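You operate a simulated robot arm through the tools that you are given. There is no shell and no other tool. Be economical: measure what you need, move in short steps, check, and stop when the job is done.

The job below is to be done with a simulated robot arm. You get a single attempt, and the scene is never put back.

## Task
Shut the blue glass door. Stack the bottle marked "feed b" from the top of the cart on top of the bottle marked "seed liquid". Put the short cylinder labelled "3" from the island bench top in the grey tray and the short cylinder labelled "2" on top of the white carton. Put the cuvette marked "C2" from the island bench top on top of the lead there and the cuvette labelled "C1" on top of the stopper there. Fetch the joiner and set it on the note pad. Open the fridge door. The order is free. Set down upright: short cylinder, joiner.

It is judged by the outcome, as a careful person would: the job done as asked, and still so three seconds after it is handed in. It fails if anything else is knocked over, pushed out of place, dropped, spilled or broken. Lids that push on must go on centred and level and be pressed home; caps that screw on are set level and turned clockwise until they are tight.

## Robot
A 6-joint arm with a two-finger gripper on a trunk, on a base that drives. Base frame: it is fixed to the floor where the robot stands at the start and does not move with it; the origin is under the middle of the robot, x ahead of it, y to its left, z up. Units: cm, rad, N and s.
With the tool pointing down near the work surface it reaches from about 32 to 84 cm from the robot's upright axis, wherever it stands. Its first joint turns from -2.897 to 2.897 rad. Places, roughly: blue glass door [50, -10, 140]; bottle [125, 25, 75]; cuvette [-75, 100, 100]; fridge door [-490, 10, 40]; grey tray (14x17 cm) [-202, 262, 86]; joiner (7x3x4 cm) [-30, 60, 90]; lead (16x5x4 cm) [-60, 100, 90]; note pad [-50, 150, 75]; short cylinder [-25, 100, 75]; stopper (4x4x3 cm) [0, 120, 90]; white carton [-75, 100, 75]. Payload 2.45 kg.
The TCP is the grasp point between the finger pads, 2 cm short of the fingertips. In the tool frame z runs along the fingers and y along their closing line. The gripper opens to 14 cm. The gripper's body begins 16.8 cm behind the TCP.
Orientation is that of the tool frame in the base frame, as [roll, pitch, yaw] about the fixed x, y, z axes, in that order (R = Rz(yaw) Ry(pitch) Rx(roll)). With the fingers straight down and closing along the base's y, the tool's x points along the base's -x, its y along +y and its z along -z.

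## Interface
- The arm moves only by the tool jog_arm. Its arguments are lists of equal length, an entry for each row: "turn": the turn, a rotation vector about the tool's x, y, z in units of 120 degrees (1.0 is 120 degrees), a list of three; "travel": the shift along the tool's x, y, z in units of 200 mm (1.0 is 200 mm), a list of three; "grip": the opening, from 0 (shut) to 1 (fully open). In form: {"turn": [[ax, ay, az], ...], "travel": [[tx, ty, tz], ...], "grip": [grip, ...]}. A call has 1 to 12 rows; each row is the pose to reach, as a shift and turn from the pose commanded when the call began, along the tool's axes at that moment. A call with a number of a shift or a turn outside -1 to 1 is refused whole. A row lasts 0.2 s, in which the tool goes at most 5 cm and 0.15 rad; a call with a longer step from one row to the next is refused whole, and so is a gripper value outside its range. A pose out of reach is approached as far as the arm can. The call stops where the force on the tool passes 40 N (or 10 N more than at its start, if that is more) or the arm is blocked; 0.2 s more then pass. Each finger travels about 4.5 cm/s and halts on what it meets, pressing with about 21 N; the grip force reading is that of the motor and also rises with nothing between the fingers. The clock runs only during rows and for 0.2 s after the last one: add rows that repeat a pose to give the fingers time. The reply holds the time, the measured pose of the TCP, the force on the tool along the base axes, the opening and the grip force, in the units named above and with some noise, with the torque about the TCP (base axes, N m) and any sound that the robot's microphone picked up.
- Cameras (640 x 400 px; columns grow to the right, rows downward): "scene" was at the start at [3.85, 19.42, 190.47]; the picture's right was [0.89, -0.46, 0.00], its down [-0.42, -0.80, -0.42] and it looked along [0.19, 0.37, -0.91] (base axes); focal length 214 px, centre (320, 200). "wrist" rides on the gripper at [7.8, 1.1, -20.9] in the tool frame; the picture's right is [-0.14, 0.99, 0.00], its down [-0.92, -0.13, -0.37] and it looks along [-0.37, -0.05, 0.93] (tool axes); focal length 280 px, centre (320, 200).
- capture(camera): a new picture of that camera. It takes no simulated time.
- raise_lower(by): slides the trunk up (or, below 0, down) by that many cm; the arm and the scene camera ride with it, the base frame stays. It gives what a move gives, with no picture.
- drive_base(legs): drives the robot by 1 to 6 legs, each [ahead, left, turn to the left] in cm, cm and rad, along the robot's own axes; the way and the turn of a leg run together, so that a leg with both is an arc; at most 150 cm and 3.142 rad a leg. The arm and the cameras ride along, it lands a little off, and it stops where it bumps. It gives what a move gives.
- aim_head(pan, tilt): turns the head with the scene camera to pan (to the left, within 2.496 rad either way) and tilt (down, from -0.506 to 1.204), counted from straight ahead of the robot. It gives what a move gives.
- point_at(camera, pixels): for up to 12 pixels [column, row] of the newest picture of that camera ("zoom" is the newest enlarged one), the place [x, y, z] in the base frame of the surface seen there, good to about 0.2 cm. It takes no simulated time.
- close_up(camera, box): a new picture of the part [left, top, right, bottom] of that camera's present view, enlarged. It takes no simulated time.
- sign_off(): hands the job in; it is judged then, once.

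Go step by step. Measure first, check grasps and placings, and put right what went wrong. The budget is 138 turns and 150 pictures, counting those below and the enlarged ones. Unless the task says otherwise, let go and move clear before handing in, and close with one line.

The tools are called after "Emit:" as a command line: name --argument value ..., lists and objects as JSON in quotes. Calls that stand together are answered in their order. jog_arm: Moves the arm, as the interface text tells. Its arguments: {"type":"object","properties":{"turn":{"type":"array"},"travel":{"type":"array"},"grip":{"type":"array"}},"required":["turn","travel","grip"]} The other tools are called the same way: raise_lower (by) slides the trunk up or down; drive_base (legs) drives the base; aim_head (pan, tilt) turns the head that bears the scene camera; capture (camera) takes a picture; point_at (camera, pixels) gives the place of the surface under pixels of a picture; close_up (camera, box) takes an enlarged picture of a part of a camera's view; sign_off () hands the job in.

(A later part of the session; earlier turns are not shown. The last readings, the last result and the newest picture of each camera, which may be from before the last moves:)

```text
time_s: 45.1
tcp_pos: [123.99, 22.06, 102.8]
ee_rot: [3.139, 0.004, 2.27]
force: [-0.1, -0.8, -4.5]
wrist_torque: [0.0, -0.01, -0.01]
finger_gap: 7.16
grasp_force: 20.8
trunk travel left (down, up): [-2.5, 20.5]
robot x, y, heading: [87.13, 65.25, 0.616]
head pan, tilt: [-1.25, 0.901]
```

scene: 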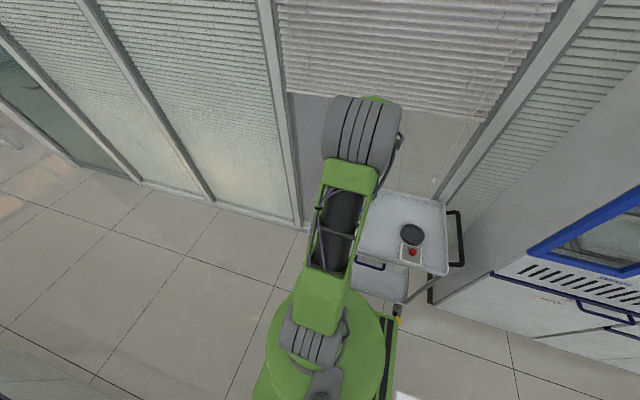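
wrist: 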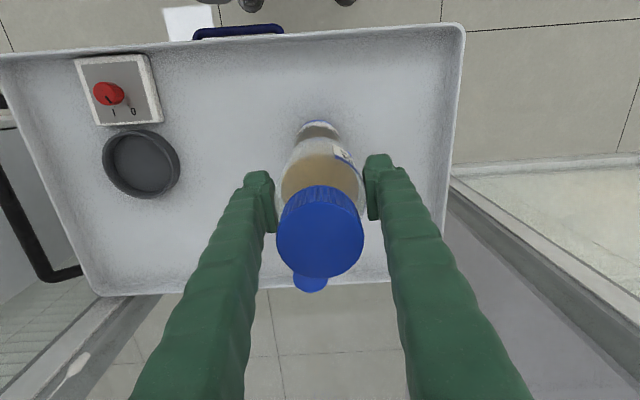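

Emit:
jog_arm --turn '[[0, 0, 0], [0, 0, 0], [0, 0, 0], [0, 0, 0]]' --travel '[[0, 0, 0.005], [0, 0, 0.01], [0, 0, 0.014], [0, 0, 0.014]]' --grip '[0.2, 0.2, 0.2, 0.2]'

```text
time_s: 46.1
tcp_pos: [124.1, 22.21, 102.82]
ee_rot: [3.138, 0.005, 2.268]
force: [2.1, 2.7, 3.5]
wrist_torque: [0.12, 0.03, -0.04]
finger_gap: 7.15
grasp_force: 21.9
trunk travel left (down, up): [-2.5, 20.5]
robot x, y, heading: [87.06, 64.51, 0.619]
head pan, tilt: [-1.25, 0.901]
```

Force went from -4.5 to +3.5 N: it rests on the cap. Release and rise.

Emit:
jog_arm --turn '[[0, 0, 0], [0, 0, 0], [0, 0, 0], [0, 0, 0]]' --travel '[[0, 0, -0.008], [0, 0, -0.008], [0, 0, -0.008], [0, 0, -0.008]]' --grip '[0.53, 0.58, 0.64, 0.64]'

Emit:
jog_arm --turn '[[0, 0, 0], [0, 0, 0], [0, 0, 0], [0, 0, 0], [0, 0, 0], [0, 0, 0]]' --travel '[[0, 0, -0.1], [0, 0, -0.3], [0, 0, -0.5], [0, 0, -0.7], [0, 0, -0.9], [0, 0, -1]]' --grip '[0.64, 0.64, 0.64, 0.64, 0.64, 0.64]'

Emit:
capture --camera "wrist"

```text
time_s: 47.1
tcp_pos: [124.0, 22.13, 102.89]
ee_rot: [3.139, 0.004, 2.27]
force: [-0.7, -0.1, 0.1]
wrist_torque: [0.02, -0.02, 0.0]
finger_gap: 8.95
grasp_force: 0.1
trunk travel left (down, up): [-2.5, 20.5]
robot x, y, heading: [86.86, 64.88, 0.618]
head pan, tilt: [-1.25, 0.901]
```

```text
time_s: 48.5
tcp_pos: [124.1, 22.0, 122.79]
ee_rot: [3.138, 0.003, 2.267]
force: [-0.4, -0.1, 0.2]
wrist_torque: [-0.03, -0.02, 0.0]
finger_gap: 8.98
grasp_force: 0.0
trunk travel left (down, up): [-2.5, 20.5]
robot x, y, heading: [86.91, 65.12, 0.622]
head pan, tilt: [-1.25, 0.901]
```

```text
109 pictures are left
```

wrist: 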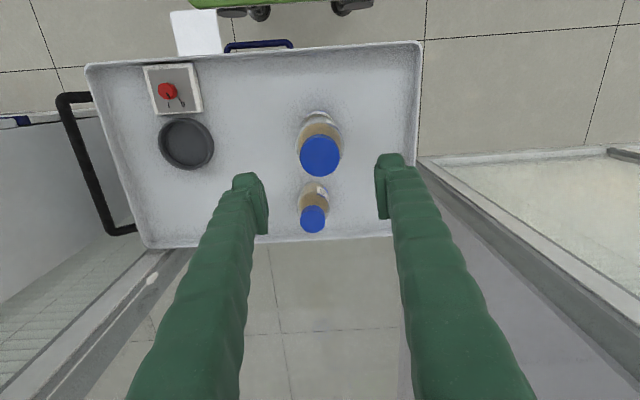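

Feed B stands centred on Seed Liquid. I raise clear, retract the arm, and look down at the base footprint to know how close I can park.

Emit:
raise_lower --by 18

Emit:
jog_arm --turn '[[0, 0, 0], [0, 0, 0], [0, 0, 0], [0, 0, 0], [0, 0, 0], [0, 0, 0]]' --travel '[[0.1, 0.15, 0], [0.2, 0.3, 0], [0.3, 0.5, 0], [0.4, 0.7, 0], [0.5, 0.85, 0], [0.6, 1.0, 0]]' --grip '[0.64, 0.64, 0.64, 0.64, 0.64, 0.64]'

Emit:
aim_head --pan 0.9 --tilt 1.2

Emit:
capture --camera "scene"

Emit:
capture --camera "wrist"

```text
time_s: 50.5
tcp_pos: [124.1, 22.04, 140.87]
ee_rot: [3.14, 0.003, 2.269]
force: [-0.2, 0.7, 0.1]
wrist_torque: [-0.02, 0.0, 0.0]
finger_gap: 8.96
grasp_force: 0.0
trunk travel left (down, up): [-20.5, 2.5]
robot x, y, heading: [86.56, 64.55, 0.617]
head pan, tilt: [-1.25, 0.901]
```

```text
time_s: 51.9
tcp_pos: [131.62, 44.13, 141.17]
ee_rot: [3.139, 0.004, 2.268]
force: [-0.2, 0.7, 0.6]
wrist_torque: [-0.05, 0.03, 0.02]
finger_gap: 8.97
grasp_force: 0.0
trunk travel left (down, up): [-20.5, 2.5]
robot x, y, heading: [87.19, 65.34, 0.62]
head pan, tilt: [-1.25, 0.901]
```

```text
time_s: 54.0
tcp_pos: [131.57, 44.07, 140.95]
ee_rot: [3.139, 0.004, 2.268]
force: [0.2, 1.0, -0.2]
wrist_torque: [-0.02, -0.02, 0.01]
finger_gap: 8.99
grasp_force: 0.0
trunk travel left (down, up): [-20.5, 2.5]
robot x, y, heading: [86.63, 64.95, 0.619]
head pan, tilt: [0.901, 1.201]
```

```text
108 pictures are left
```

scene: 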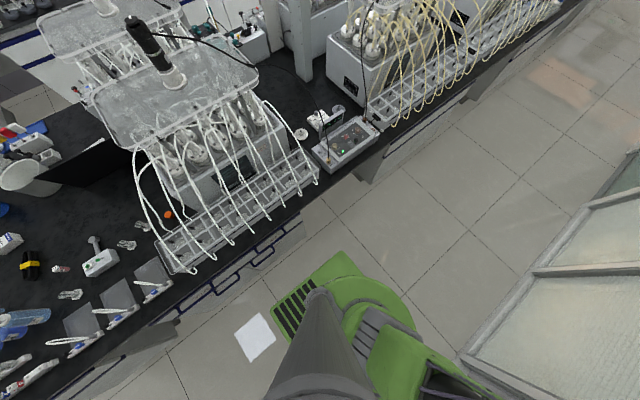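

```text
107 pictures are left
```

wrist: 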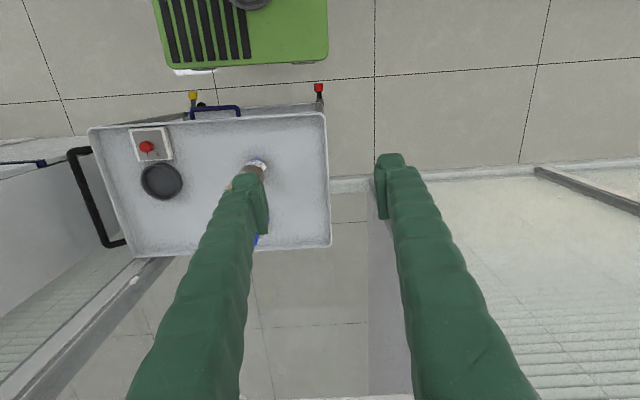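

Emit:
point_at --camera "scene" --pixels '[[272, 308], [343, 252], [300, 340], [255, 337], [405, 310], [30, 262], [170, 215], [90, 160], [70, 295], [140, 240]]'

Emit:
point_at --camera "wrist" --pixels '[[326, 62], [168, 66], [240, 62], [195, 75]]'

Emit:
close_up --camera "scene" --box '[0, 100, 200, 240]'

Emit:
close_up --camera "scene" --box '[0, 230, 200, 370]'

```text
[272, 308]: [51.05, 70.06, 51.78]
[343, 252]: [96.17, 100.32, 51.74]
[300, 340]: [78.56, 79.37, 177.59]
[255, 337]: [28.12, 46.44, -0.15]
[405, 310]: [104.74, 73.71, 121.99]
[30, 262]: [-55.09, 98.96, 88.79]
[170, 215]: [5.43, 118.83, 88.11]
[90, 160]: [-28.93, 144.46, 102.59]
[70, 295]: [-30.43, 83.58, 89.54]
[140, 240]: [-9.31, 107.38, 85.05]
```

```text
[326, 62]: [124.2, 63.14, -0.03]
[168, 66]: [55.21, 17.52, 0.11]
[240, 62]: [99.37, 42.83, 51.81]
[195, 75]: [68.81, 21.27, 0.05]
```

```text
2.86 times, centred on (100, 170) of scene
```

zoom: 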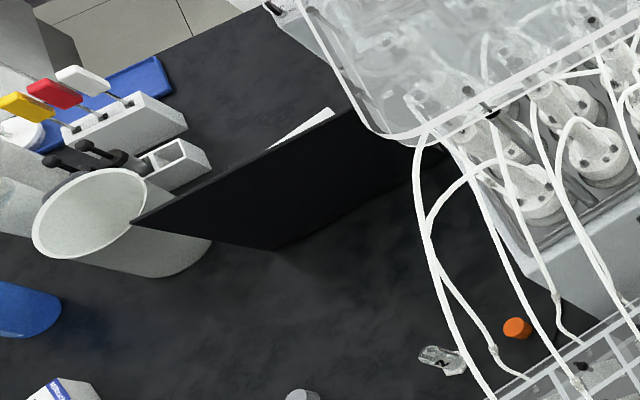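

```text
2.86 times, centred on (100, 300) of scene
```

zoom: 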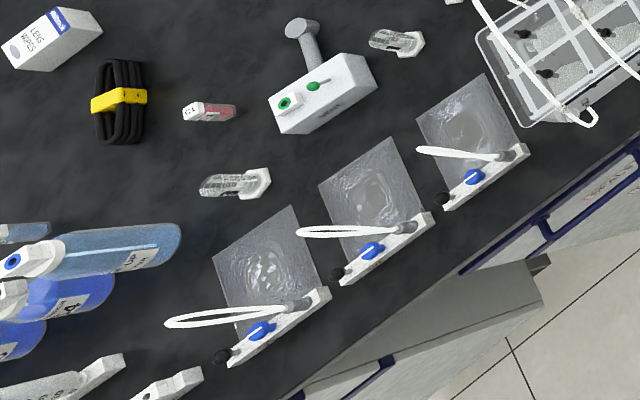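

Base box is ~50×54 cm and 52 high, so I can park ~30 cm from the bench front. I bring the arm to the front, then drive back along the aisle to the bench.

Emit:
jog_arm --turn '[[0, 0, 0], [0, 0, 0], [0, 0, 0], [0, 0, 0]]' --travel '[[0.172, 0.1, 0], [0.343, 0.2, 0], [0.515, 0.3, 0], [0.687, 0.405, 0]]' --grip '[0.64, 0.64, 0.64, 0.64]'

Emit:
jog_arm --turn '[[0, 0, 0], [0, 0, 0], [0, 0, 0], [0, 0, 0]]' --travel '[[0.172, 0.1, 0], [0.343, 0.2, 0], [0.515, 0.3, 0], [0.687, 0.405, 0]]' --grip '[0.64, 0.64, 0.64, 0.64]'

Emit:
jog_arm --turn '[[0, 0, 0], [0, 0, 0], [0, 0, 0], [0, 0, 0]]' --travel '[[0.172, 0.1, 0], [0.343, 0.2, 0], [0.515, 0.3, 0], [0.687, 0.405, 0]]' --grip '[0.64, 0.64, 0.64, 0.64]'

Emit:
drive_base --legs '[[-69, 0, 0.015], [0, 21, 0]]'

Emit:
aim_head --pan 1.5 --tilt 0.9

Emit:
capture --camera "scene"

```text
time_s: 55.0
tcp_pos: [128.93, 60.08, 141.09]
ee_rot: [3.139, 0.002, 2.268]
force: [-0.1, 0.0, -0.5]
wrist_torque: [-0.03, 0.01, -0.01]
finger_gap: 8.95
grasp_force: 0.1
trunk travel left (down, up): [-20.5, 2.5]
robot x, y, heading: [87.21, 64.88, 0.617]
head pan, tilt: [0.901, 1.201]
```

```text
time_s: 56.0
tcp_pos: [126.48, 76.09, 140.87]
ee_rot: [-3.14, 0.003, 2.268]
force: [-0.3, -0.6, 0.1]
wrist_torque: [-0.01, -0.02, -0.02]
finger_gap: 8.96
grasp_force: 0.0
trunk travel left (down, up): [-20.5, 2.5]
robot x, y, heading: [86.97, 64.8, 0.617]
head pan, tilt: [0.901, 1.201]
```

```text
time_s: 57.0
tcp_pos: [123.8, 91.79, 140.7]
ee_rot: [3.14, 0.002, 2.27]
force: [0.3, 0.4, 0.4]
wrist_torque: [-0.01, 0.0, -0.03]
finger_gap: 8.94
grasp_force: 0.1
trunk travel left (down, up): [-20.5, 2.5]
robot x, y, heading: [87.03, 65.23, 0.618]
head pan, tilt: [0.901, 1.201]
```

```text
time_s: 62.8
tcp_pos: [54.31, 68.75, 140.65]
ee_rot: [3.141, 0.002, 2.31]
force: [0.1, -0.2, 0.3]
wrist_torque: [0.0, -0.03, 0.03]
finger_gap: 8.94
grasp_force: 0.1
trunk travel left (down, up): [-20.5, 2.5]
robot x, y, heading: [18.17, 40.52, 0.658]
head pan, tilt: [0.901, 1.201]
```

```text
time_s: 63.8
tcp_pos: [54.24, 68.67, 140.57]
ee_rot: [3.139, 0.003, 2.311]
force: [0.2, -0.3, 0.4]
wrist_torque: [-0.01, 0.03, 0.03]
finger_gap: 8.95
grasp_force: 0.0
trunk travel left (down, up): [-20.5, 2.5]
robot x, y, heading: [18.73, 40.22, 0.659]
head pan, tilt: [1.499, 0.901]
```

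```text
104 pictures are left
```

scene: 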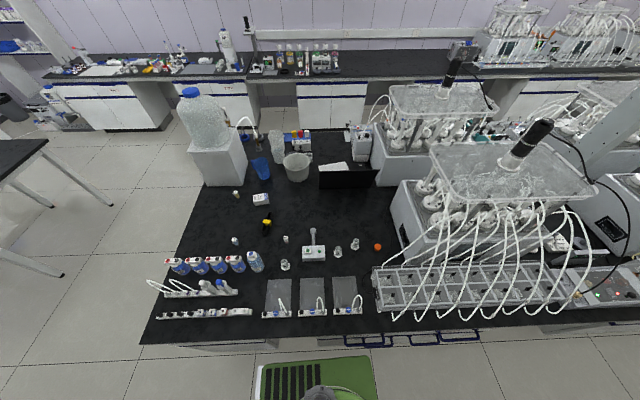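

Good vantage, robot at u≈74, v≈-33 from the bench edge. Enlarge the front rail and items.

Emit:
close_up --camera "scene" --box '[140, 230, 280, 330]'

Emit:
close_up --camera "scene" --box '[250, 210, 410, 330]'

Emit:
close_up --camera "scene" --box '[180, 100, 400, 240]'

```text
4.00 times, centred on (210, 280) of scene
```

zoom: 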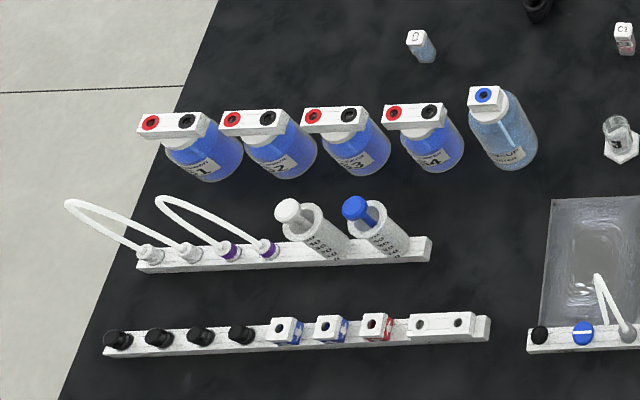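

```text
3.33 times, centred on (330, 270) of scene
```

zoom: 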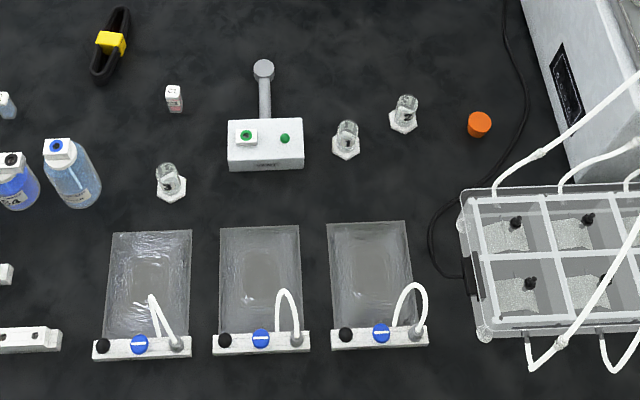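

```text
2.86 times, centred on (290, 170) of scene
```

zoom: 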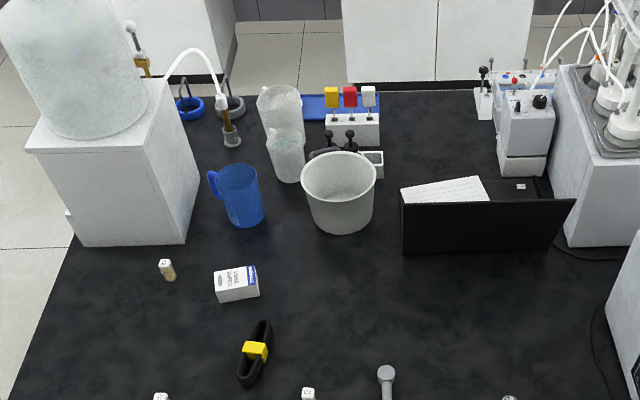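

The joiner is the two-hole white block on the rail's right end; the note pad is the lined page left-behind the laptop lid at (334,166). Measure them.

Emit:
point_at --camera "scene" --pixels '[[240, 311], [233.5, 311], [248, 310], [252, 312], [254, 325], [334, 166.5], [322, 167], [345, 163], [340, 163], [350, 172], [320, 182], [377, 172]]'

Emit:
point_at --camera "zoom" --pixels '[[233, 275], [250, 272], [160, 265], [257, 330], [250, 348], [262, 375], [345, 165], [530, 170], [235, 292], [100, 200], [190, 240], [72, 240]]'

Emit:
close_up --camera "scene" --box '[210, 290, 280, 334]'

Emit:
close_up --camera "scene" --box '[300, 140, 400, 200]'

```text
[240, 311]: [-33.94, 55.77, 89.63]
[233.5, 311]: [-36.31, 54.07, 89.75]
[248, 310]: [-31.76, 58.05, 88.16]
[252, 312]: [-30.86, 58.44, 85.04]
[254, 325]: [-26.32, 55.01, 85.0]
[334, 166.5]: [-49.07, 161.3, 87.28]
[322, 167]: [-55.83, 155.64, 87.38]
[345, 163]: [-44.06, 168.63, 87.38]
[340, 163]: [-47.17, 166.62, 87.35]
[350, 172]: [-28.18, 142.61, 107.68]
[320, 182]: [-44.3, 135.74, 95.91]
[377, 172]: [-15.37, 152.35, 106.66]
```

```text
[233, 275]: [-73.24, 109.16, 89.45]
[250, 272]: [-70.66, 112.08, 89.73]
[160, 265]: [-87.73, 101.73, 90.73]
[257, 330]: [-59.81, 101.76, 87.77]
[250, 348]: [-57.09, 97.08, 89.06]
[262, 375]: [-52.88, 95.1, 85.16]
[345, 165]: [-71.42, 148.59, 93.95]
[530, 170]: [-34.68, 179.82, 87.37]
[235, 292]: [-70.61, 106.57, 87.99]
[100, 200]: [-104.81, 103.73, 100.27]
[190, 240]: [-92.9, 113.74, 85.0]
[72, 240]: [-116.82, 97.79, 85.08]
```

```text
9.09 times, centred on (245, 312) of scene
```

zoom: 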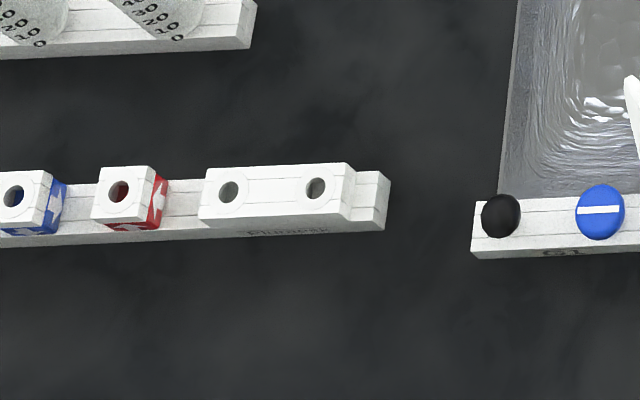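

```text
6.40 times, centred on (350, 170) of scene
```

zoom: 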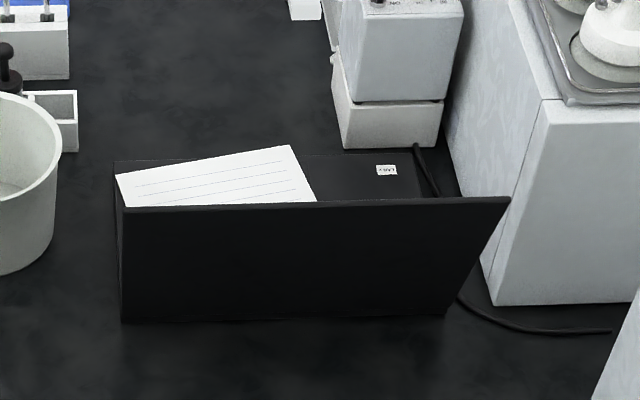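

Joiner top is at (-34,55.8,89.6); note pad lies on the laptop base at z 87.4, reachable only from the rear. First C1→stopper: bring the gripper over C1, closing line across the bench.

Emit:
jog_arm --turn '[[0, 0, 0], [0, 0, 0], [0, 0, 0], [0, 0, 0], [0, 0, 0]]' --travel '[[0.19, -0.125, 0], [0.38, -0.25, 0], [0.57, -0.375, 0], [0.76, -0.5, 0], [0.948, -0.623, 0]]' --grip '[0.64, 0.6, 0.55, 0.5, 0.5]'

Emit:
jog_arm --turn '[[0, 0, -0.07], [0, 0, -0.14], [0, 0, -0.21], [0, 0, -0.28], [0, 0, -0.35]]' --travel '[[0.19, -0.125, 0], [0.38, -0.25, 0], [0.57, -0.375, 0], [0.76, -0.5, 0], [0.948, -0.623, 0]]' --grip '[0.5, 0.5, 0.5, 0.5, 0.5]'

Emit:
jog_arm --turn '[[0, 0, -0.07], [0, 0, -0.14], [0, 0, -0.21], [0, 0, -0.28], [0, 0, -0.35]]' --travel '[[0.2, 0.03, 0], [0.4, 0.06, 0], [0.6, 0.09, 0], [0.8, 0.12, 0], [0.99, 0.155, 0]]' --grip '[0.5, 0.5, 0.5, 0.5, 0.5]'

Emit:
jog_arm --turn '[[0, 0, 0], [0, 0, 0], [0, 0, 0], [0, 0, 0], [0, 0, 0], [0, 0, 0]]' --travel '[[0.13, 0.163, 0], [0.266, 0.325, 0], [0.4, 0.488, 0], [0.533, 0.65, 0], [0.666, 0.813, 0], [0.8, 0.976, 0]]' --grip '[0.5, 0.5, 0.5, 0.5, 0.5, 0.5]'

Emit:
capture --camera "wrist"

```text
time_s: 65.0
tcp_pos: [32.29, 74.14, 140.61]
ee_rot: [3.138, 0.004, 2.312]
force: [-0.4, -0.7, -0.1]
wrist_torque: [0.0, -0.04, 0.01]
finger_gap: 7.0
grasp_force: 0.0
trunk travel left (down, up): [-20.5, 2.5]
robot x, y, heading: [18.5, 40.56, 0.661]
head pan, tilt: [1.499, 0.901]
```

```text
time_s: 66.2
tcp_pos: [10.04, 79.6, 140.42]
ee_rot: [-3.14, 0.005, 3.046]
force: [-0.7, 0.0, 1.1]
wrist_torque: [-0.02, -0.02, 0.03]
finger_gap: 6.99
grasp_force: 0.1
trunk travel left (down, up): [-20.5, 2.5]
robot x, y, heading: [18.38, 40.38, 0.661]
head pan, tilt: [1.499, 0.901]
```

```text
time_s: 67.5
tcp_pos: [-0.13, 83.24, 143.3]
ee_rot: [3.129, 0.001, -2.647]
force: [0.4, -0.2, 0.0]
wrist_torque: [-0.01, 0.04, -0.01]
finger_gap: 6.99
grasp_force: 0.0
trunk travel left (down, up): [-20.5, 2.5]
robot x, y, heading: [18.21, 40.3, 0.655]
head pan, tilt: [1.499, 0.901]
stopped in row 5: the arm was blocked; the commanded pose is now the measured one
```

```text
time_s: 68.1
tcp_pos: [0.73, 82.25, 143.41]
ee_rot: [-3.109, 0.01, -2.74]
force: [0.2, 0.2, -0.6]
wrist_torque: [-0.05, -0.01, 0.0]
finger_gap: 7.0
grasp_force: 0.1
trunk travel left (down, up): [-20.5, 2.5]
robot x, y, heading: [18.42, 40.31, 0.651]
head pan, tilt: [1.499, 0.901]
stopped in row 3: the arm was blocked; the commanded pose is now the measured one
```

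```text
98 pictures are left
```

wrist: 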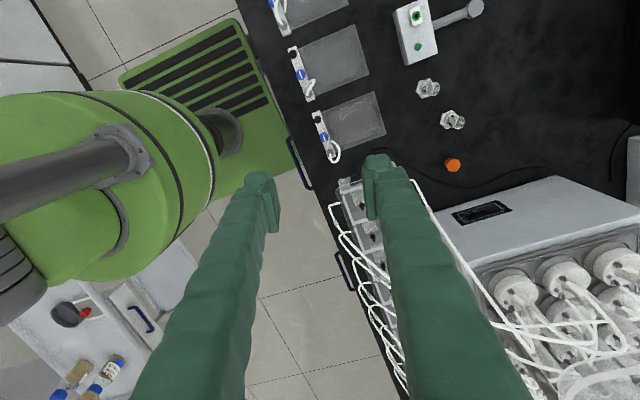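

The arm reports blocked without force, probably a limb against the robot's own mast or a wrist joint limit. Look from the head.

Emit:
aim_head --pan 1.4 --tilt 0.8

Emit:
capture --camera "scene"

```text
time_s: 68.8
tcp_pos: [0.78, 82.46, 143.6]
ee_rot: [-3.114, 0.01, -2.743]
force: [0.6, -0.1, -0.3]
wrist_torque: [0.03, 0.09, -0.02]
finger_gap: 7.0
grasp_force: 0.1
trunk travel left (down, up): [-20.5, 2.5]
robot x, y, heading: [18.45, 40.43, 0.659]
head pan, tilt: [1.4, 0.799]
```

```text
97 pictures are left
```

scene: 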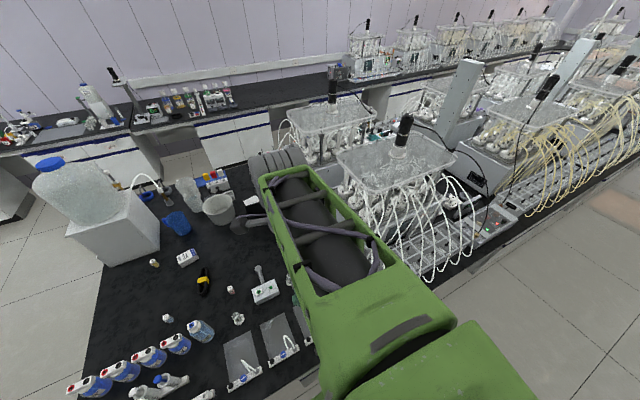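

Emit:
point_at --camera "scene" --pixels '[[275, 160], [245, 222], [270, 185], [340, 180], [405, 150], [355, 155], [300, 250], [370, 240], [430, 145], [330, 110]]'

Emit:
close_up --camera "scene" --box '[200, 100, 460, 300]'

```text
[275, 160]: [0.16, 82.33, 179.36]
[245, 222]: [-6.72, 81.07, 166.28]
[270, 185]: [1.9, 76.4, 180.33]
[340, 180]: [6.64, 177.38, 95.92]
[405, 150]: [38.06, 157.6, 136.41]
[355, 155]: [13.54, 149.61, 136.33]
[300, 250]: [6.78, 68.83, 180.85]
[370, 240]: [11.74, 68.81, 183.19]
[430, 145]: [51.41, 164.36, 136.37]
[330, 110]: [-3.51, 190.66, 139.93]
```

```text
2.00 times, centred on (330, 200) of scene
```

zoom: 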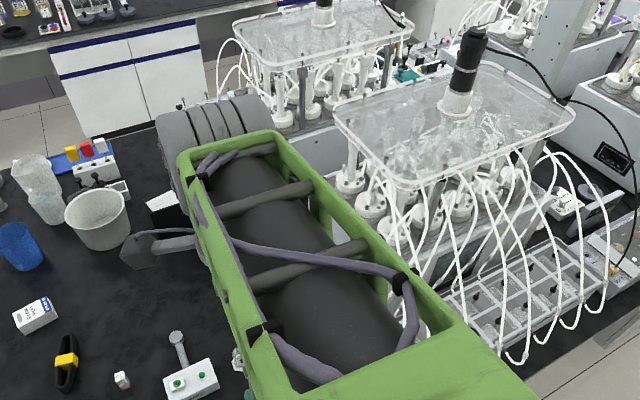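

No outside obstacle there; the forearm at z≈180 likely meets my own head camera (panned the same way). Pan the head away and retry, going a bit lower.

Emit:
aim_head --pan -0.6 --tilt 0.8

Emit:
jog_arm --turn '[[0, 0, 0], [0, 0, 0], [0, 0, 0], [0, 0, 0], [0, 0, 0]]' --travel '[[0.14, 0.1, 0.06], [0.28, 0.2, 0.12], [0.42, 0.3, 0.18], [0.57, 0.42, 0.24], [0.71, 0.53, 0.3]]' --grip '[0.5, 0.5, 0.5, 0.5, 0.5]'

```text
time_s: 70.7
tcp_pos: [0.87, 82.39, 143.42]
ee_rot: [-3.11, 0.01, -2.745]
force: [0.7, -0.1, -0.3]
wrist_torque: [0.01, 0.09, 0.01]
finger_gap: 6.99
grasp_force: 0.1
trunk travel left (down, up): [-20.5, 2.5]
robot x, y, heading: [18.72, 40.24, 0.661]
head pan, tilt: [-0.6, 0.799]
```

```text
time_s: 71.5
tcp_pos: [0.07, 83.25, 143.36]
ee_rot: [3.135, 0.0, -2.862]
force: [-0.2, -0.1, 0.2]
wrist_torque: [-0.03, -0.07, 0.02]
finger_gap: 7.02
grasp_force: 0.1
trunk travel left (down, up): [-20.5, 2.5]
robot x, y, heading: [18.13, 40.62, 0.659]
head pan, tilt: [-0.6, 0.799]
stopped in row 3: the arm was blocked; the commanded pose is now the measured one
```

Still blocked at the same bearing (~76° left): it fits joint 1 being at its limit, so the dead sector is on the robot's left. I'll bring the arm to the front, turn the robot round and work with the bench on its right.

Emit:
jog_arm --turn '[[0, 0, 0], [0, 0, 0], [0, 0, 0], [0, 0, 0], [0, 0, 0]]' --travel '[[-0.199, -0.077, 0], [-0.398, -0.155, 0], [-0.597, -0.232, 0], [-0.796, -0.31, 0], [-0.995, -0.387, 0]]' --grip '[0.5, 0.5, 0.5, 0.5, 0.5]'

Emit:
jog_arm --turn '[[0, 0, 0], [0, 0, 0], [0, 0, 0], [0, 0, 0], [0, 0, 0]]' --travel '[[-0.199, -0.077, 0], [-0.398, -0.155, 0], [-0.597, -0.232, 0], [-0.796, -0.31, 0], [-0.995, -0.387, 0]]' --grip '[0.5, 0.5, 0.5, 0.5, 0.5]'

Emit:
drive_base --legs '[[0, -15, 0], [0, 0, 1.56], [0, 0, 1.557], [0, -15, 0]]'

Emit:
aim_head --pan -1.4 --tilt 0.8

Emit:
capture --camera "scene"

```text
time_s: 72.7
tcp_pos: [21.05, 81.7, 143.59]
ee_rot: [3.122, -0.003, -2.863]
force: [0.2, 0.4, 0.0]
wrist_torque: [0.03, 0.0, 0.02]
finger_gap: 7.01
grasp_force: 0.0
trunk travel left (down, up): [-20.5, 2.5]
robot x, y, heading: [18.52, 40.11, 0.654]
head pan, tilt: [-0.6, 0.799]
```

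```text
time_s: 73.9
tcp_pos: [42.15, 79.56, 143.39]
ee_rot: [3.123, -0.005, -2.863]
force: [0.0, -1.4, 0.2]
wrist_torque: [0.01, 0.01, 0.0]
finger_gap: 6.98
grasp_force: 0.0
trunk travel left (down, up): [-20.5, 2.5]
robot x, y, heading: [18.93, 40.1, 0.661]
head pan, tilt: [-0.6, 0.799]
```

```text
time_s: 85.0
tcp_pos: [-6.44, 2.8, 143.38]
ee_rot: [3.123, -0.003, 0.241]
force: [0.3, 0.1, 0.5]
wrist_torque: [-0.05, -0.03, -0.01]
finger_gap: 6.99
grasp_force: 0.0
trunk travel left (down, up): [-20.5, 2.5]
robot x, y, heading: [18.32, 41.2, -2.522]
head pan, tilt: [-0.6, 0.799]
```

```text
time_s: 86.1
tcp_pos: [-6.37, 2.73, 143.45]
ee_rot: [3.123, -0.004, 0.241]
force: [-0.7, -0.1, 0.5]
wrist_torque: [0.01, 0.0, -0.01]
finger_gap: 6.97
grasp_force: 0.0
trunk travel left (down, up): [-20.5, 2.5]
robot x, y, heading: [18.46, 41.02, -2.524]
head pan, tilt: [-1.4, 0.799]
```

```text
95 pictures are left
```

scene: 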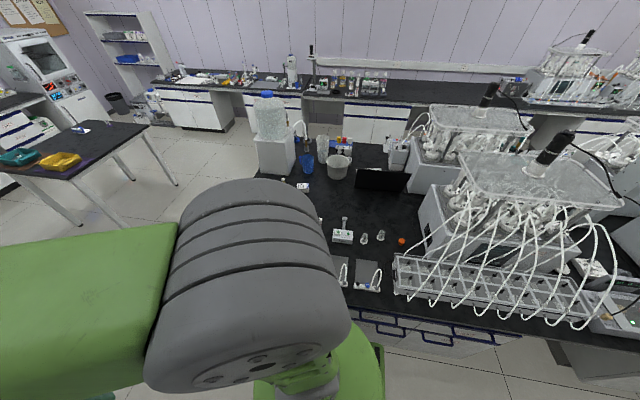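

Now the bench is on the right. Swing the gripper over C1.

Emit:
jog_arm --turn '[[0, 0, 0], [0, 0, 0], [0, 0, 0], [0, 0, 0]]' --travel '[[-0.0285, -0.235, 0], [-0.057, -0.47, 0], [-0.0855, -0.705, 0], [-0.114, -0.94, 0]]' --grip '[0.5, 0.5, 0.5, 0.5]'

Emit:
jog_arm --turn '[[0, 0, 0], [0, 0, 0], [0, 0, 0], [0, 0, 0]]' --travel '[[-0.0285, -0.235, 0], [-0.057, -0.47, 0], [-0.0855, -0.705, 0], [-0.114, -0.94, 0]]' --grip '[0.5, 0.5, 0.5, 0.5]'

Emit:
jog_arm --turn '[[0, 0, 0], [0, 0, 0], [0, 0, 0], [0, 0, 0]]' --travel '[[-0.0285, -0.235, 0], [-0.057, -0.47, 0], [-0.0855, -0.705, 0], [-0.114, -0.94, 0]]' --grip '[0.5, 0.5, 0.5, 0.5]'

Emit:
jog_arm --turn '[[0, 0, 0], [0, 0, 0], [0, 0, 0], [0, 0, 0]]' --travel '[[-0.0285, -0.235, 0], [-0.057, -0.47, 0], [-0.0855, -0.705, 0], [-0.114, -0.94, 0]]' --grip '[0.5, 0.5, 0.5, 0.5]'

Emit:
jog_arm --turn '[[0.002, 0, -0.047], [0.004, 0, -0.094], [0.006, 0, -0.141], [0.009, 0, -0.188]]' --travel '[[-0.0285, -0.225, 0.1], [-0.057, -0.45, 0.2], [-0.0855, -0.675, 0.3], [-0.114, -0.9, 0.4]]' --grip '[0.5, 0.5, 0.5, 0.5]'

Emit:
capture --camera "wrist"

```text
time_s: 87.1
tcp_pos: [-13.29, 20.67, 142.95]
ee_rot: [3.122, -0.005, 0.241]
force: [0.6, -0.3, 0.6]
wrist_torque: [-0.02, -0.04, -0.01]
finger_gap: 7.01
grasp_force: 0.2
trunk travel left (down, up): [-20.5, 2.5]
robot x, y, heading: [18.53, 41.03, -2.521]
head pan, tilt: [-1.4, 0.799]
```

```text
time_s: 88.0
tcp_pos: [-17.4, 27.5, 143.17]
ee_rot: [3.122, 0.003, 0.477]
force: [0.1, 0.5, -0.7]
wrist_torque: [0.0, -0.05, -0.01]
finger_gap: 6.98
grasp_force: 0.1
trunk travel left (down, up): [-20.5, 2.5]
robot x, y, heading: [18.55, 41.36, -2.524]
head pan, tilt: [-1.4, 0.799]
stopped in row 4: the arm was blocked; the commanded pose is now the measured one
```

```text
time_s: 89.0
tcp_pos: [-28.02, 44.07, 142.68]
ee_rot: [3.122, 0.004, 0.462]
force: [-0.3, -0.3, -0.1]
wrist_torque: [-0.01, -0.07, -0.01]
finger_gap: 7.01
grasp_force: 0.1
trunk travel left (down, up): [-20.5, 2.5]
robot x, y, heading: [18.71, 41.42, -2.522]
head pan, tilt: [-1.4, 0.799]
```

```text
time_s: 90.0
tcp_pos: [-38.19, 59.88, 142.27]
ee_rot: [3.121, 0.002, 0.462]
force: [-0.4, 0.4, 0.3]
wrist_torque: [-0.07, -0.04, 0.02]
finger_gap: 6.99
grasp_force: 0.1
trunk travel left (down, up): [-20.5, 2.5]
robot x, y, heading: [18.79, 40.91, -2.521]
head pan, tilt: [-1.4, 0.799]
```

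```text
time_s: 91.0
tcp_pos: [-48.56, 74.67, 134.51]
ee_rot: [-3.14, 0.006, 0.856]
force: [0.1, 0.3, 0.7]
wrist_torque: [-0.05, -0.04, -0.01]
finger_gap: 7.01
grasp_force: 0.2
trunk travel left (down, up): [-20.5, 2.5]
robot x, y, heading: [18.64, 41.05, -2.518]
head pan, tilt: [-1.4, 0.799]
```

```text
94 pictures are left
```

wrist: 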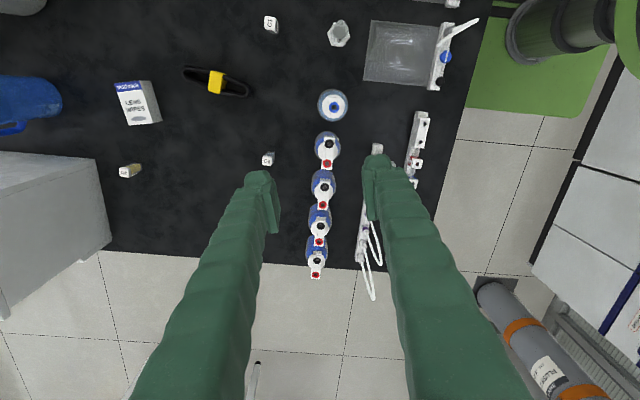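

Gripper is over the bench now (yaw 49°, upright). Enlarge to identify C1/C2 and measure.

Emit:
close_up --camera "wrist" --box '[100, 0, 370, 190]'

Emit:
point_at --camera "wrist" --pixels '[[271, 22], [268, 158], [130, 171], [216, 82], [192, 72], [242, 92], [127, 102], [155, 100], [338, 32], [216, 74], [217, 90]]'

```text
2.11 times, centred on (235, 95) of wrist
```

zoom: 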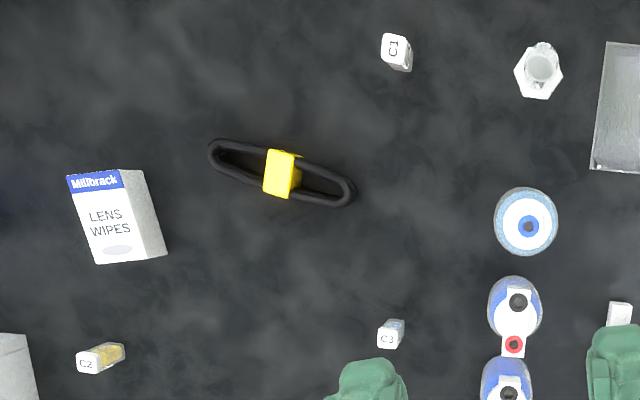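

```text
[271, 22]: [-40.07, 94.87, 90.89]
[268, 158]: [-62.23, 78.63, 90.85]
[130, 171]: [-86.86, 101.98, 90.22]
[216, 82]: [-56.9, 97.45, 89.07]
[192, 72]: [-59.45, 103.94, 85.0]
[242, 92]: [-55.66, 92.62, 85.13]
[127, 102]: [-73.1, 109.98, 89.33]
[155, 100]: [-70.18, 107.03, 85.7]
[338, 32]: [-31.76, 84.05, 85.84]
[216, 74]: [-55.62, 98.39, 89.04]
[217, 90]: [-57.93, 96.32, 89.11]
```

C2 is the yellow one beside the carton; the blue one is C3. Move over C1 (-40,94.8) and descend to look.

Emit:
jog_arm --turn '[[0, 0, 0], [0, 0, 0], [0, 0, 0], [0, 0, 0], [0, 0, 0], [0, 0, 0]]' --travel '[[0.165, -0.055, 0.15], [0.33, -0.11, 0.3], [0.495, -0.167, 0.45], [0.66, -0.225, 0.6], [0.825, -0.28, 0.75], [0.98, -0.3375, 0.9]]' --grip '[0.5, 0.4, 0.4, 0.4, 0.4, 0.4]'

Emit:
capture --camera "wrist"

```text
time_s: 92.4
tcp_pos: [-40.47, 93.9, 116.19]
ee_rot: [-3.137, 0.009, 0.858]
force: [0.0, -0.4, -0.2]
wrist_torque: [-0.05, 0.03, -0.02]
finger_gap: 5.58
grasp_force: 0.0
trunk travel left (down, up): [-20.5, 2.5]
robot x, y, heading: [18.33, 41.15, -2.53]
head pan, tilt: [-1.4, 0.799]
```

```text
92 pictures are left
```

wrist: 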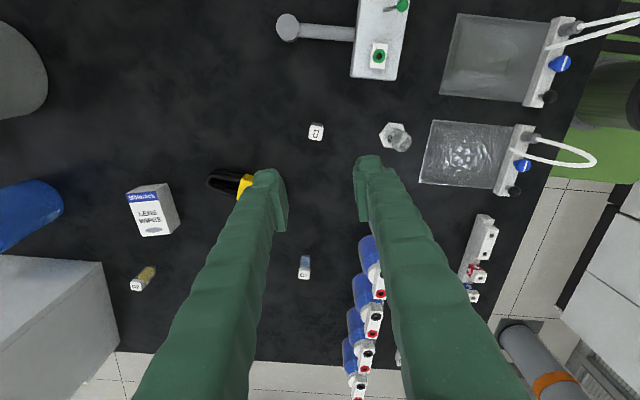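

Emit:
close_up --camera "wrist" --box '[290, 110, 350, 150]'

Emit:
point_at --camera "zoom" --pixels '[[230, 170], [360, 170], [230, 300], [360, 300], [290, 230]]'

Emit:
point_at --camera "wrist" --pixels '[[316, 131], [395, 135], [398, 142]]'

```text
10.00 times, centred on (320, 130) of wrist
```

zoom: 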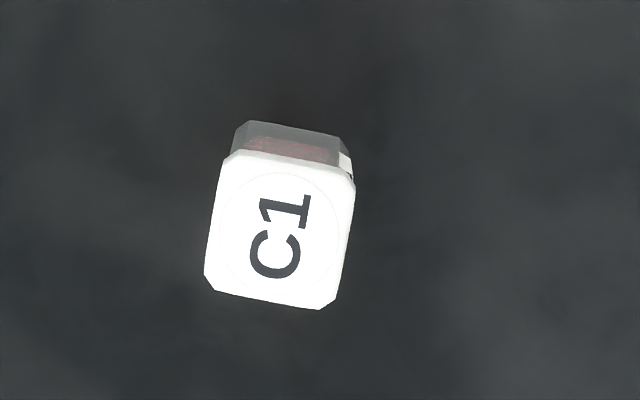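

```text
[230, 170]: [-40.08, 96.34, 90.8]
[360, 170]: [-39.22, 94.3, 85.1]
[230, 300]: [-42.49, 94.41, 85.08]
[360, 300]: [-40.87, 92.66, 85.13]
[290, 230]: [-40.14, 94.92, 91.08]
```

```text
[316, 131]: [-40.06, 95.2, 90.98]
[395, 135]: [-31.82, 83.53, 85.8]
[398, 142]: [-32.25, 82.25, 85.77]
```

C1's centre is (-40.3,95.0), its faces turned ~19° from the fingers; align yaw and descend.

Emit:
jog_arm --turn '[[0, 0, 0.05], [0, 0, 0.1], [0, 0, 0.155], [0, 0, 0.155]]' --travel '[[0.048, -0.0285, 0.2], [0.048, -0.0285, 0.4], [0.048, -0.0285, 0.6], [0.048, -0.0285, 0.75]]' --grip '[0.35, 0.35, 0.35, 0.35]'

Emit:
capture --camera "wrist"

```text
time_s: 93.4
tcp_pos: [-40.77, 94.78, 101.09]
ee_rot: [-3.139, 0.008, 0.53]
force: [0.1, 0.0, 0.4]
wrist_torque: [0.02, -0.03, 0.01]
finger_gap: 4.91
grasp_force: 0.1
trunk travel left (down, up): [-20.5, 2.5]
robot x, y, heading: [18.52, 41.05, -2.519]
head pan, tilt: [-1.4, 0.799]
```

```text
90 pictures are left
```

wrist: 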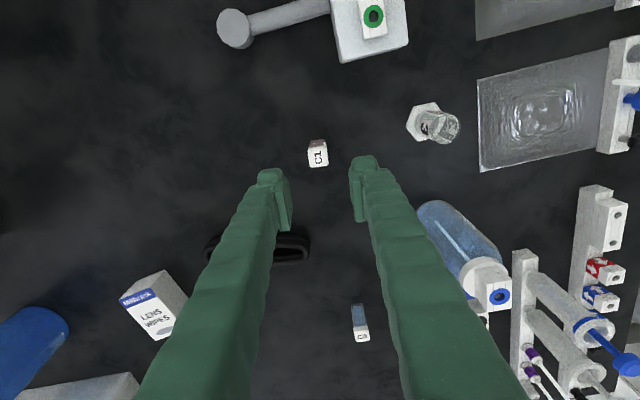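

Emit:
jog_arm --turn '[[0, 0.004, 0], [0, 0.004, 0], [0, 0.004, 0], [0, 0.004, 0], [0, 0.004, 0]]' --travel '[[0.03, 0.004, 0.1], [0.03, 0.004, 0.25], [0.03, 0.004, 0.4], [0.03, 0.004, 0.55], [0.03, 0.004, 0.62]]' --grip '[0.35, 0.35, 0.35, 0.35, 0.35]'

Emit:
capture --camera "wrist"

```text
time_s: 94.6
tcp_pos: [-39.88, 94.58, 88.94]
ee_rot: [3.141, 0.001, 0.53]
force: [-0.2, 0.0, -0.4]
wrist_torque: [0.0, 0.01, 0.01]
finger_gap: 4.91
grasp_force: 0.2
out of reach, approached as far as the arm can: row 5
trunk travel left (down, up): [-20.5, 2.5]
robot x, y, heading: [18.64, 41.34, -2.52]
head pan, tilt: [-1.4, 0.799]
```

```text
89 pictures are left
```

wrist: 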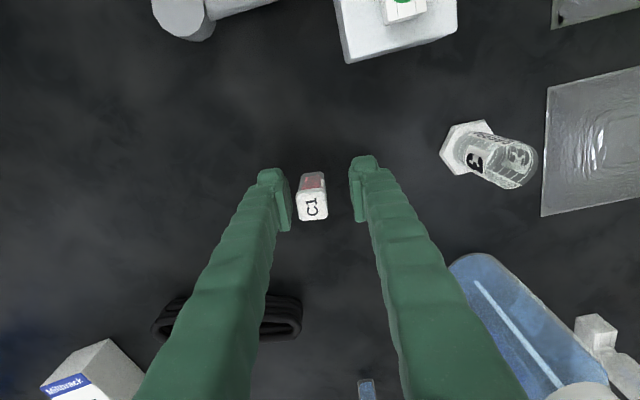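

At the edge of reach because the trunk is high; I go up 2, drop the trunk 2, and centre on C1 (it's ~0.35 cm left of centre).

Emit:
jog_arm --turn '[[0, 0, 0], [0, 0, 0]]' --travel '[[0, 0, -0.1], [0, -0.0, -0.25]]' --grip '[0.35, 0.35]'

Emit:
raise_lower --by -5

Emit:
capture --camera "wrist"

```text
time_s: 95.2
tcp_pos: [-40.49, 95.05, 93.57]
ee_rot: [3.139, -0.002, 0.533]
force: [1.0, 0.2, -0.8]
wrist_torque: [0.0, -0.01, -0.04]
finger_gap: 4.89
grasp_force: 0.1
out of reach, approached as far as the arm can: row 2
trunk travel left (down, up): [-20.5, 2.5]
robot x, y, heading: [18.36, 40.95, -2.524]
head pan, tilt: [-1.4, 0.799]
```

```text
time_s: 96.2
tcp_pos: [-40.53, 95.01, 88.53]
ee_rot: [3.138, -0.001, 0.532]
force: [-0.3, 0.1, 0.5]
wrist_torque: [-0.01, -0.01, 0.0]
finger_gap: 4.91
grasp_force: 0.1
trunk travel left (down, up): [-15.5, 7.5]
robot x, y, heading: [18.6, 41.41, -2.527]
head pan, tilt: [-1.4, 0.799]
```

```text
88 pictures are left
```

wrist: 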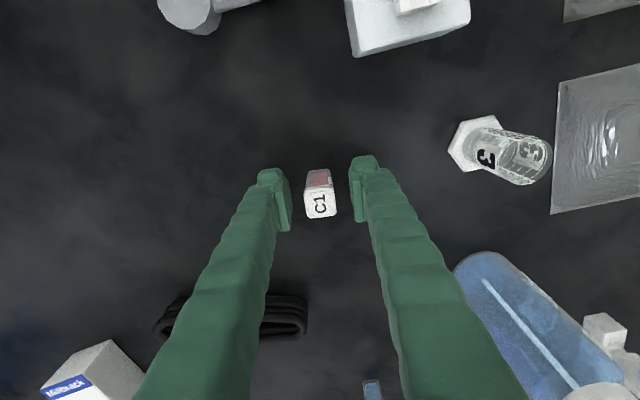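

Now C1 is centred (320,190). Close and lift.

Emit:
jog_arm --turn '[[0, 0, 0], [0, 0, 0], [0, 0, 0], [0, 0, 0]]' --travel '[[0, 0, 0], [0, 0, 0], [0, 0, 0], [0, 0, 0]]' --grip '[0.2, 0.05, 0.0, 0.0]'

Emit:
jog_arm --turn '[[0, 0, 0], [0, 0, 0], [0, 0, 0], [0, 0, 0]]' --travel '[[0, 0, -0.1], [0, 0, -0.25], [0, 0, -0.45], [0, 0, -0.6]]' --grip '[0, 0, 0, 0]'

Emit:
capture --camera "wrist"

```text
time_s: 97.2
tcp_pos: [-40.55, 94.96, 88.57]
ee_rot: [3.138, -0.003, 0.532]
force: [0.1, 0.4, 0.6]
wrist_torque: [0.01, -0.01, 0.04]
finger_gap: 1.94
grasp_force: 21.1
trunk travel left (down, up): [-15.5, 7.5]
robot x, y, heading: [18.81, 41.02, -2.517]
head pan, tilt: [-1.4, 0.799]
```

```text
time_s: 98.2
tcp_pos: [-41.16, 95.79, 100.54]
ee_rot: [3.133, -0.003, 0.532]
force: [0.9, 0.1, -0.6]
wrist_torque: [0.03, 0.03, -0.06]
finger_gap: 1.93
grasp_force: 20.7
out of reach, approached as far as the arm can: row 2, 3, 4
trunk travel left (down, up): [-15.5, 7.5]
robot x, y, heading: [18.58, 40.96, -2.527]
head pan, tilt: [-1.4, 0.799]
```

```text
87 pictures are left
```

wrist: 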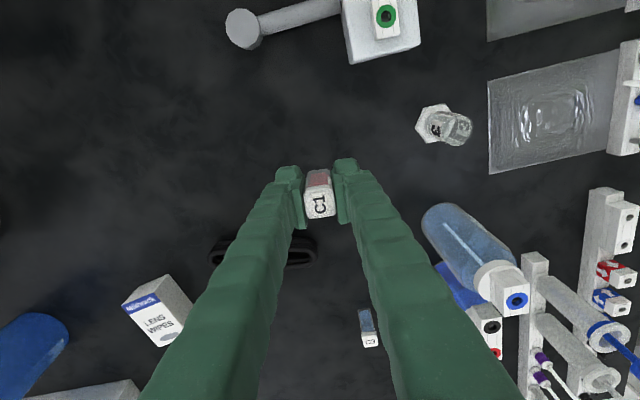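

C1 is held (gap 1.9). Carry it toward the stopper in steps.

Emit:
jog_arm --turn '[[0, 0, 0], [0, 0, 0], [0, 0, 0], [0, 0, 0]]' --travel '[[0.2, 0.05, 0], [0.4, 0.1, 0], [0.6, 0.1, 0], [0.8, 0.1, 0]]' --grip '[0, 0, 0, 0]'

Emit:
jog_arm --turn '[[0, 0, 0], [0, 0, 0], [0, 0, 0], [0, 0, 0]]' --travel '[[0.2, 0, 0], [0.4, 0, 0], [0.6, 0, 0], [0.8, 0, 0]]' --grip '[0, 0, 0, 0]'

Emit:
capture --camera "wrist"

```text
time_s: 99.2
tcp_pos: [-29.11, 105.06, 100.28]
ee_rot: [3.135, -0.002, 0.533]
force: [-0.1, -0.1, 0.4]
wrist_torque: [0.01, 0.0, -0.01]
finger_gap: 1.95
grasp_force: 20.2
out of reach, approached as far as the arm can: row 1, 2, 3, 4
trunk travel left (down, up): [-15.5, 7.5]
robot x, y, heading: [18.66, 40.8, -2.519]
head pan, tilt: [-1.4, 0.799]
```

```text
time_s: 100.2
tcp_pos: [-15.16, 112.2, 100.56]
ee_rot: [3.137, 0.0, 0.533]
force: [0.4, -0.7, 0.0]
wrist_torque: [-0.02, 0.03, -0.02]
finger_gap: 1.93
grasp_force: 21.3
out of reach, approached as far as the arm can: row 4
trunk travel left (down, up): [-15.5, 7.5]
robot x, y, heading: [18.96, 41.08, -2.522]
head pan, tilt: [-1.4, 0.799]
```

```text
86 pictures are left
```

wrist: 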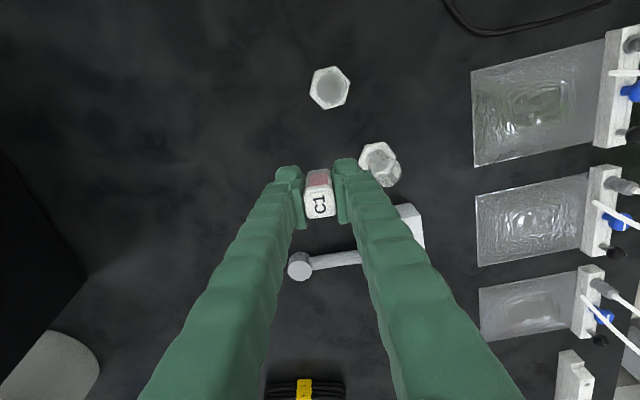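

Next to cylinders 1 and 2; drop the trunk 5 for reach and raise the tool to clear cylinder 2.

Emit:
raise_lower --by -5

Emit:
jog_arm --turn '[[0, 0, 0], [0, 0, 0], [0, 0, 0]]' --travel '[[0, 0.05, -0.15], [0, 0.1, -0.3], [0, 0.1, -0.4]]' --grip '[0, 0, 0]'

Emit:
jog_arm --turn '[[0, 0, 0], [0, 0, 0], [0, 0, 0], [0, 0, 0]]' --travel '[[0.2, 0, 0], [0.4, 0, 0], [0.6, 0, 0], [0.7, 0, 0]]' --grip '[0, 0, 0, 0]'

Emit:
capture --camera "wrist"

```text
time_s: 101.1
tcp_pos: [-15.17, 112.18, 95.54]
ee_rot: [3.139, -0.001, 0.533]
force: [-0.4, 0.4, 0.7]
wrist_torque: [0.03, 0.03, -0.02]
finger_gap: 1.92
grasp_force: 20.7
trunk travel left (down, up): [-10.5, 12.5]
robot x, y, heading: [18.61, 41.19, -2.523]
head pan, tilt: [-1.4, 0.799]
```

```text
time_s: 101.9
tcp_pos: [-14.67, 111.75, 103.55]
ee_rot: [3.134, 0.001, 0.533]
force: [-0.7, -0.3, -0.1]
wrist_torque: [0.0, 0.0, 0.01]
finger_gap: 1.92
grasp_force: 21.2
out of reach, approached as far as the arm can: row 1, 2, 3
trunk travel left (down, up): [-10.5, 12.5]
robot x, y, heading: [18.85, 41.19, -2.519]
head pan, tilt: [-1.4, 0.799]
```

```text
time_s: 102.9
tcp_pos: [-2.01, 115.62, 103.62]
ee_rot: [3.137, 0.002, 0.534]
force: [0.0, 0.6, 0.5]
wrist_torque: [0.01, 0.1, 0.01]
finger_gap: 1.94
grasp_force: 21.1
out of reach, approached as far as the arm can: row 1, 2, 3, 4
trunk travel left (down, up): [-10.5, 12.5]
robot x, y, heading: [18.68, 41.19, -2.524]
head pan, tilt: [-1.4, 0.799]
```

```text
85 pictures are left
```

wrist: 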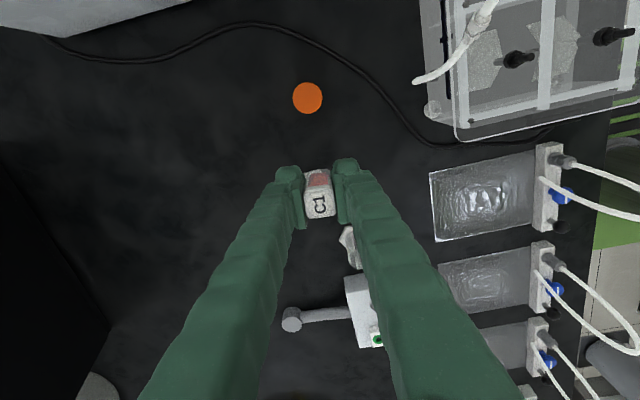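

Repeatedly at reach limit; move the base 5 cm nearer the bench, then measure the stopper.

Emit:
drive_base --legs '[[0, -5, 0]]'

Emit:
capture --camera "wrist"

Emit:
point_at --camera "wrist" --pixels '[[307, 98], [270, 118], [280, 120], [290, 125]]'

```text
time_s: 104.0
tcp_pos: [-5.05, 119.59, 103.41]
ee_rot: [3.139, -0.001, 0.533]
force: [-0.3, 0.4, 0.0]
wrist_torque: [-0.03, 0.0, -0.01]
finger_gap: 1.97
grasp_force: 20.9
trunk travel left (down, up): [-10.5, 12.5]
robot x, y, heading: [15.78, 45.36, -2.522]
head pan, tilt: [-1.4, 0.799]
```

```text
84 pictures are left
```

wrist: 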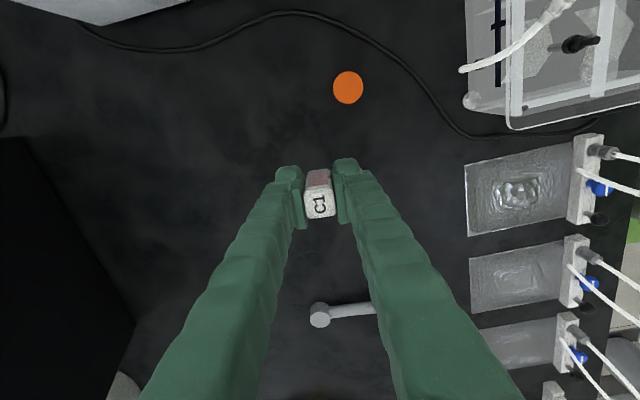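

```text
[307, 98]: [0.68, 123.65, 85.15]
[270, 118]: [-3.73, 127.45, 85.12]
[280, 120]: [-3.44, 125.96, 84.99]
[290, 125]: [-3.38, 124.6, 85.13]
```

Emit:
point_at --camera "wrist" --pixels '[[348, 88], [335, 88], [361, 88], [348, 74], [348, 101], [470, 100], [105, 10]]'

```text
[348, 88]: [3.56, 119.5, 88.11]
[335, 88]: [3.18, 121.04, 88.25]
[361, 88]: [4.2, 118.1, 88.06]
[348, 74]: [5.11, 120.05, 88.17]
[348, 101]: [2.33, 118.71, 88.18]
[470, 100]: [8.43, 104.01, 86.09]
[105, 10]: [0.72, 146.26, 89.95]
```

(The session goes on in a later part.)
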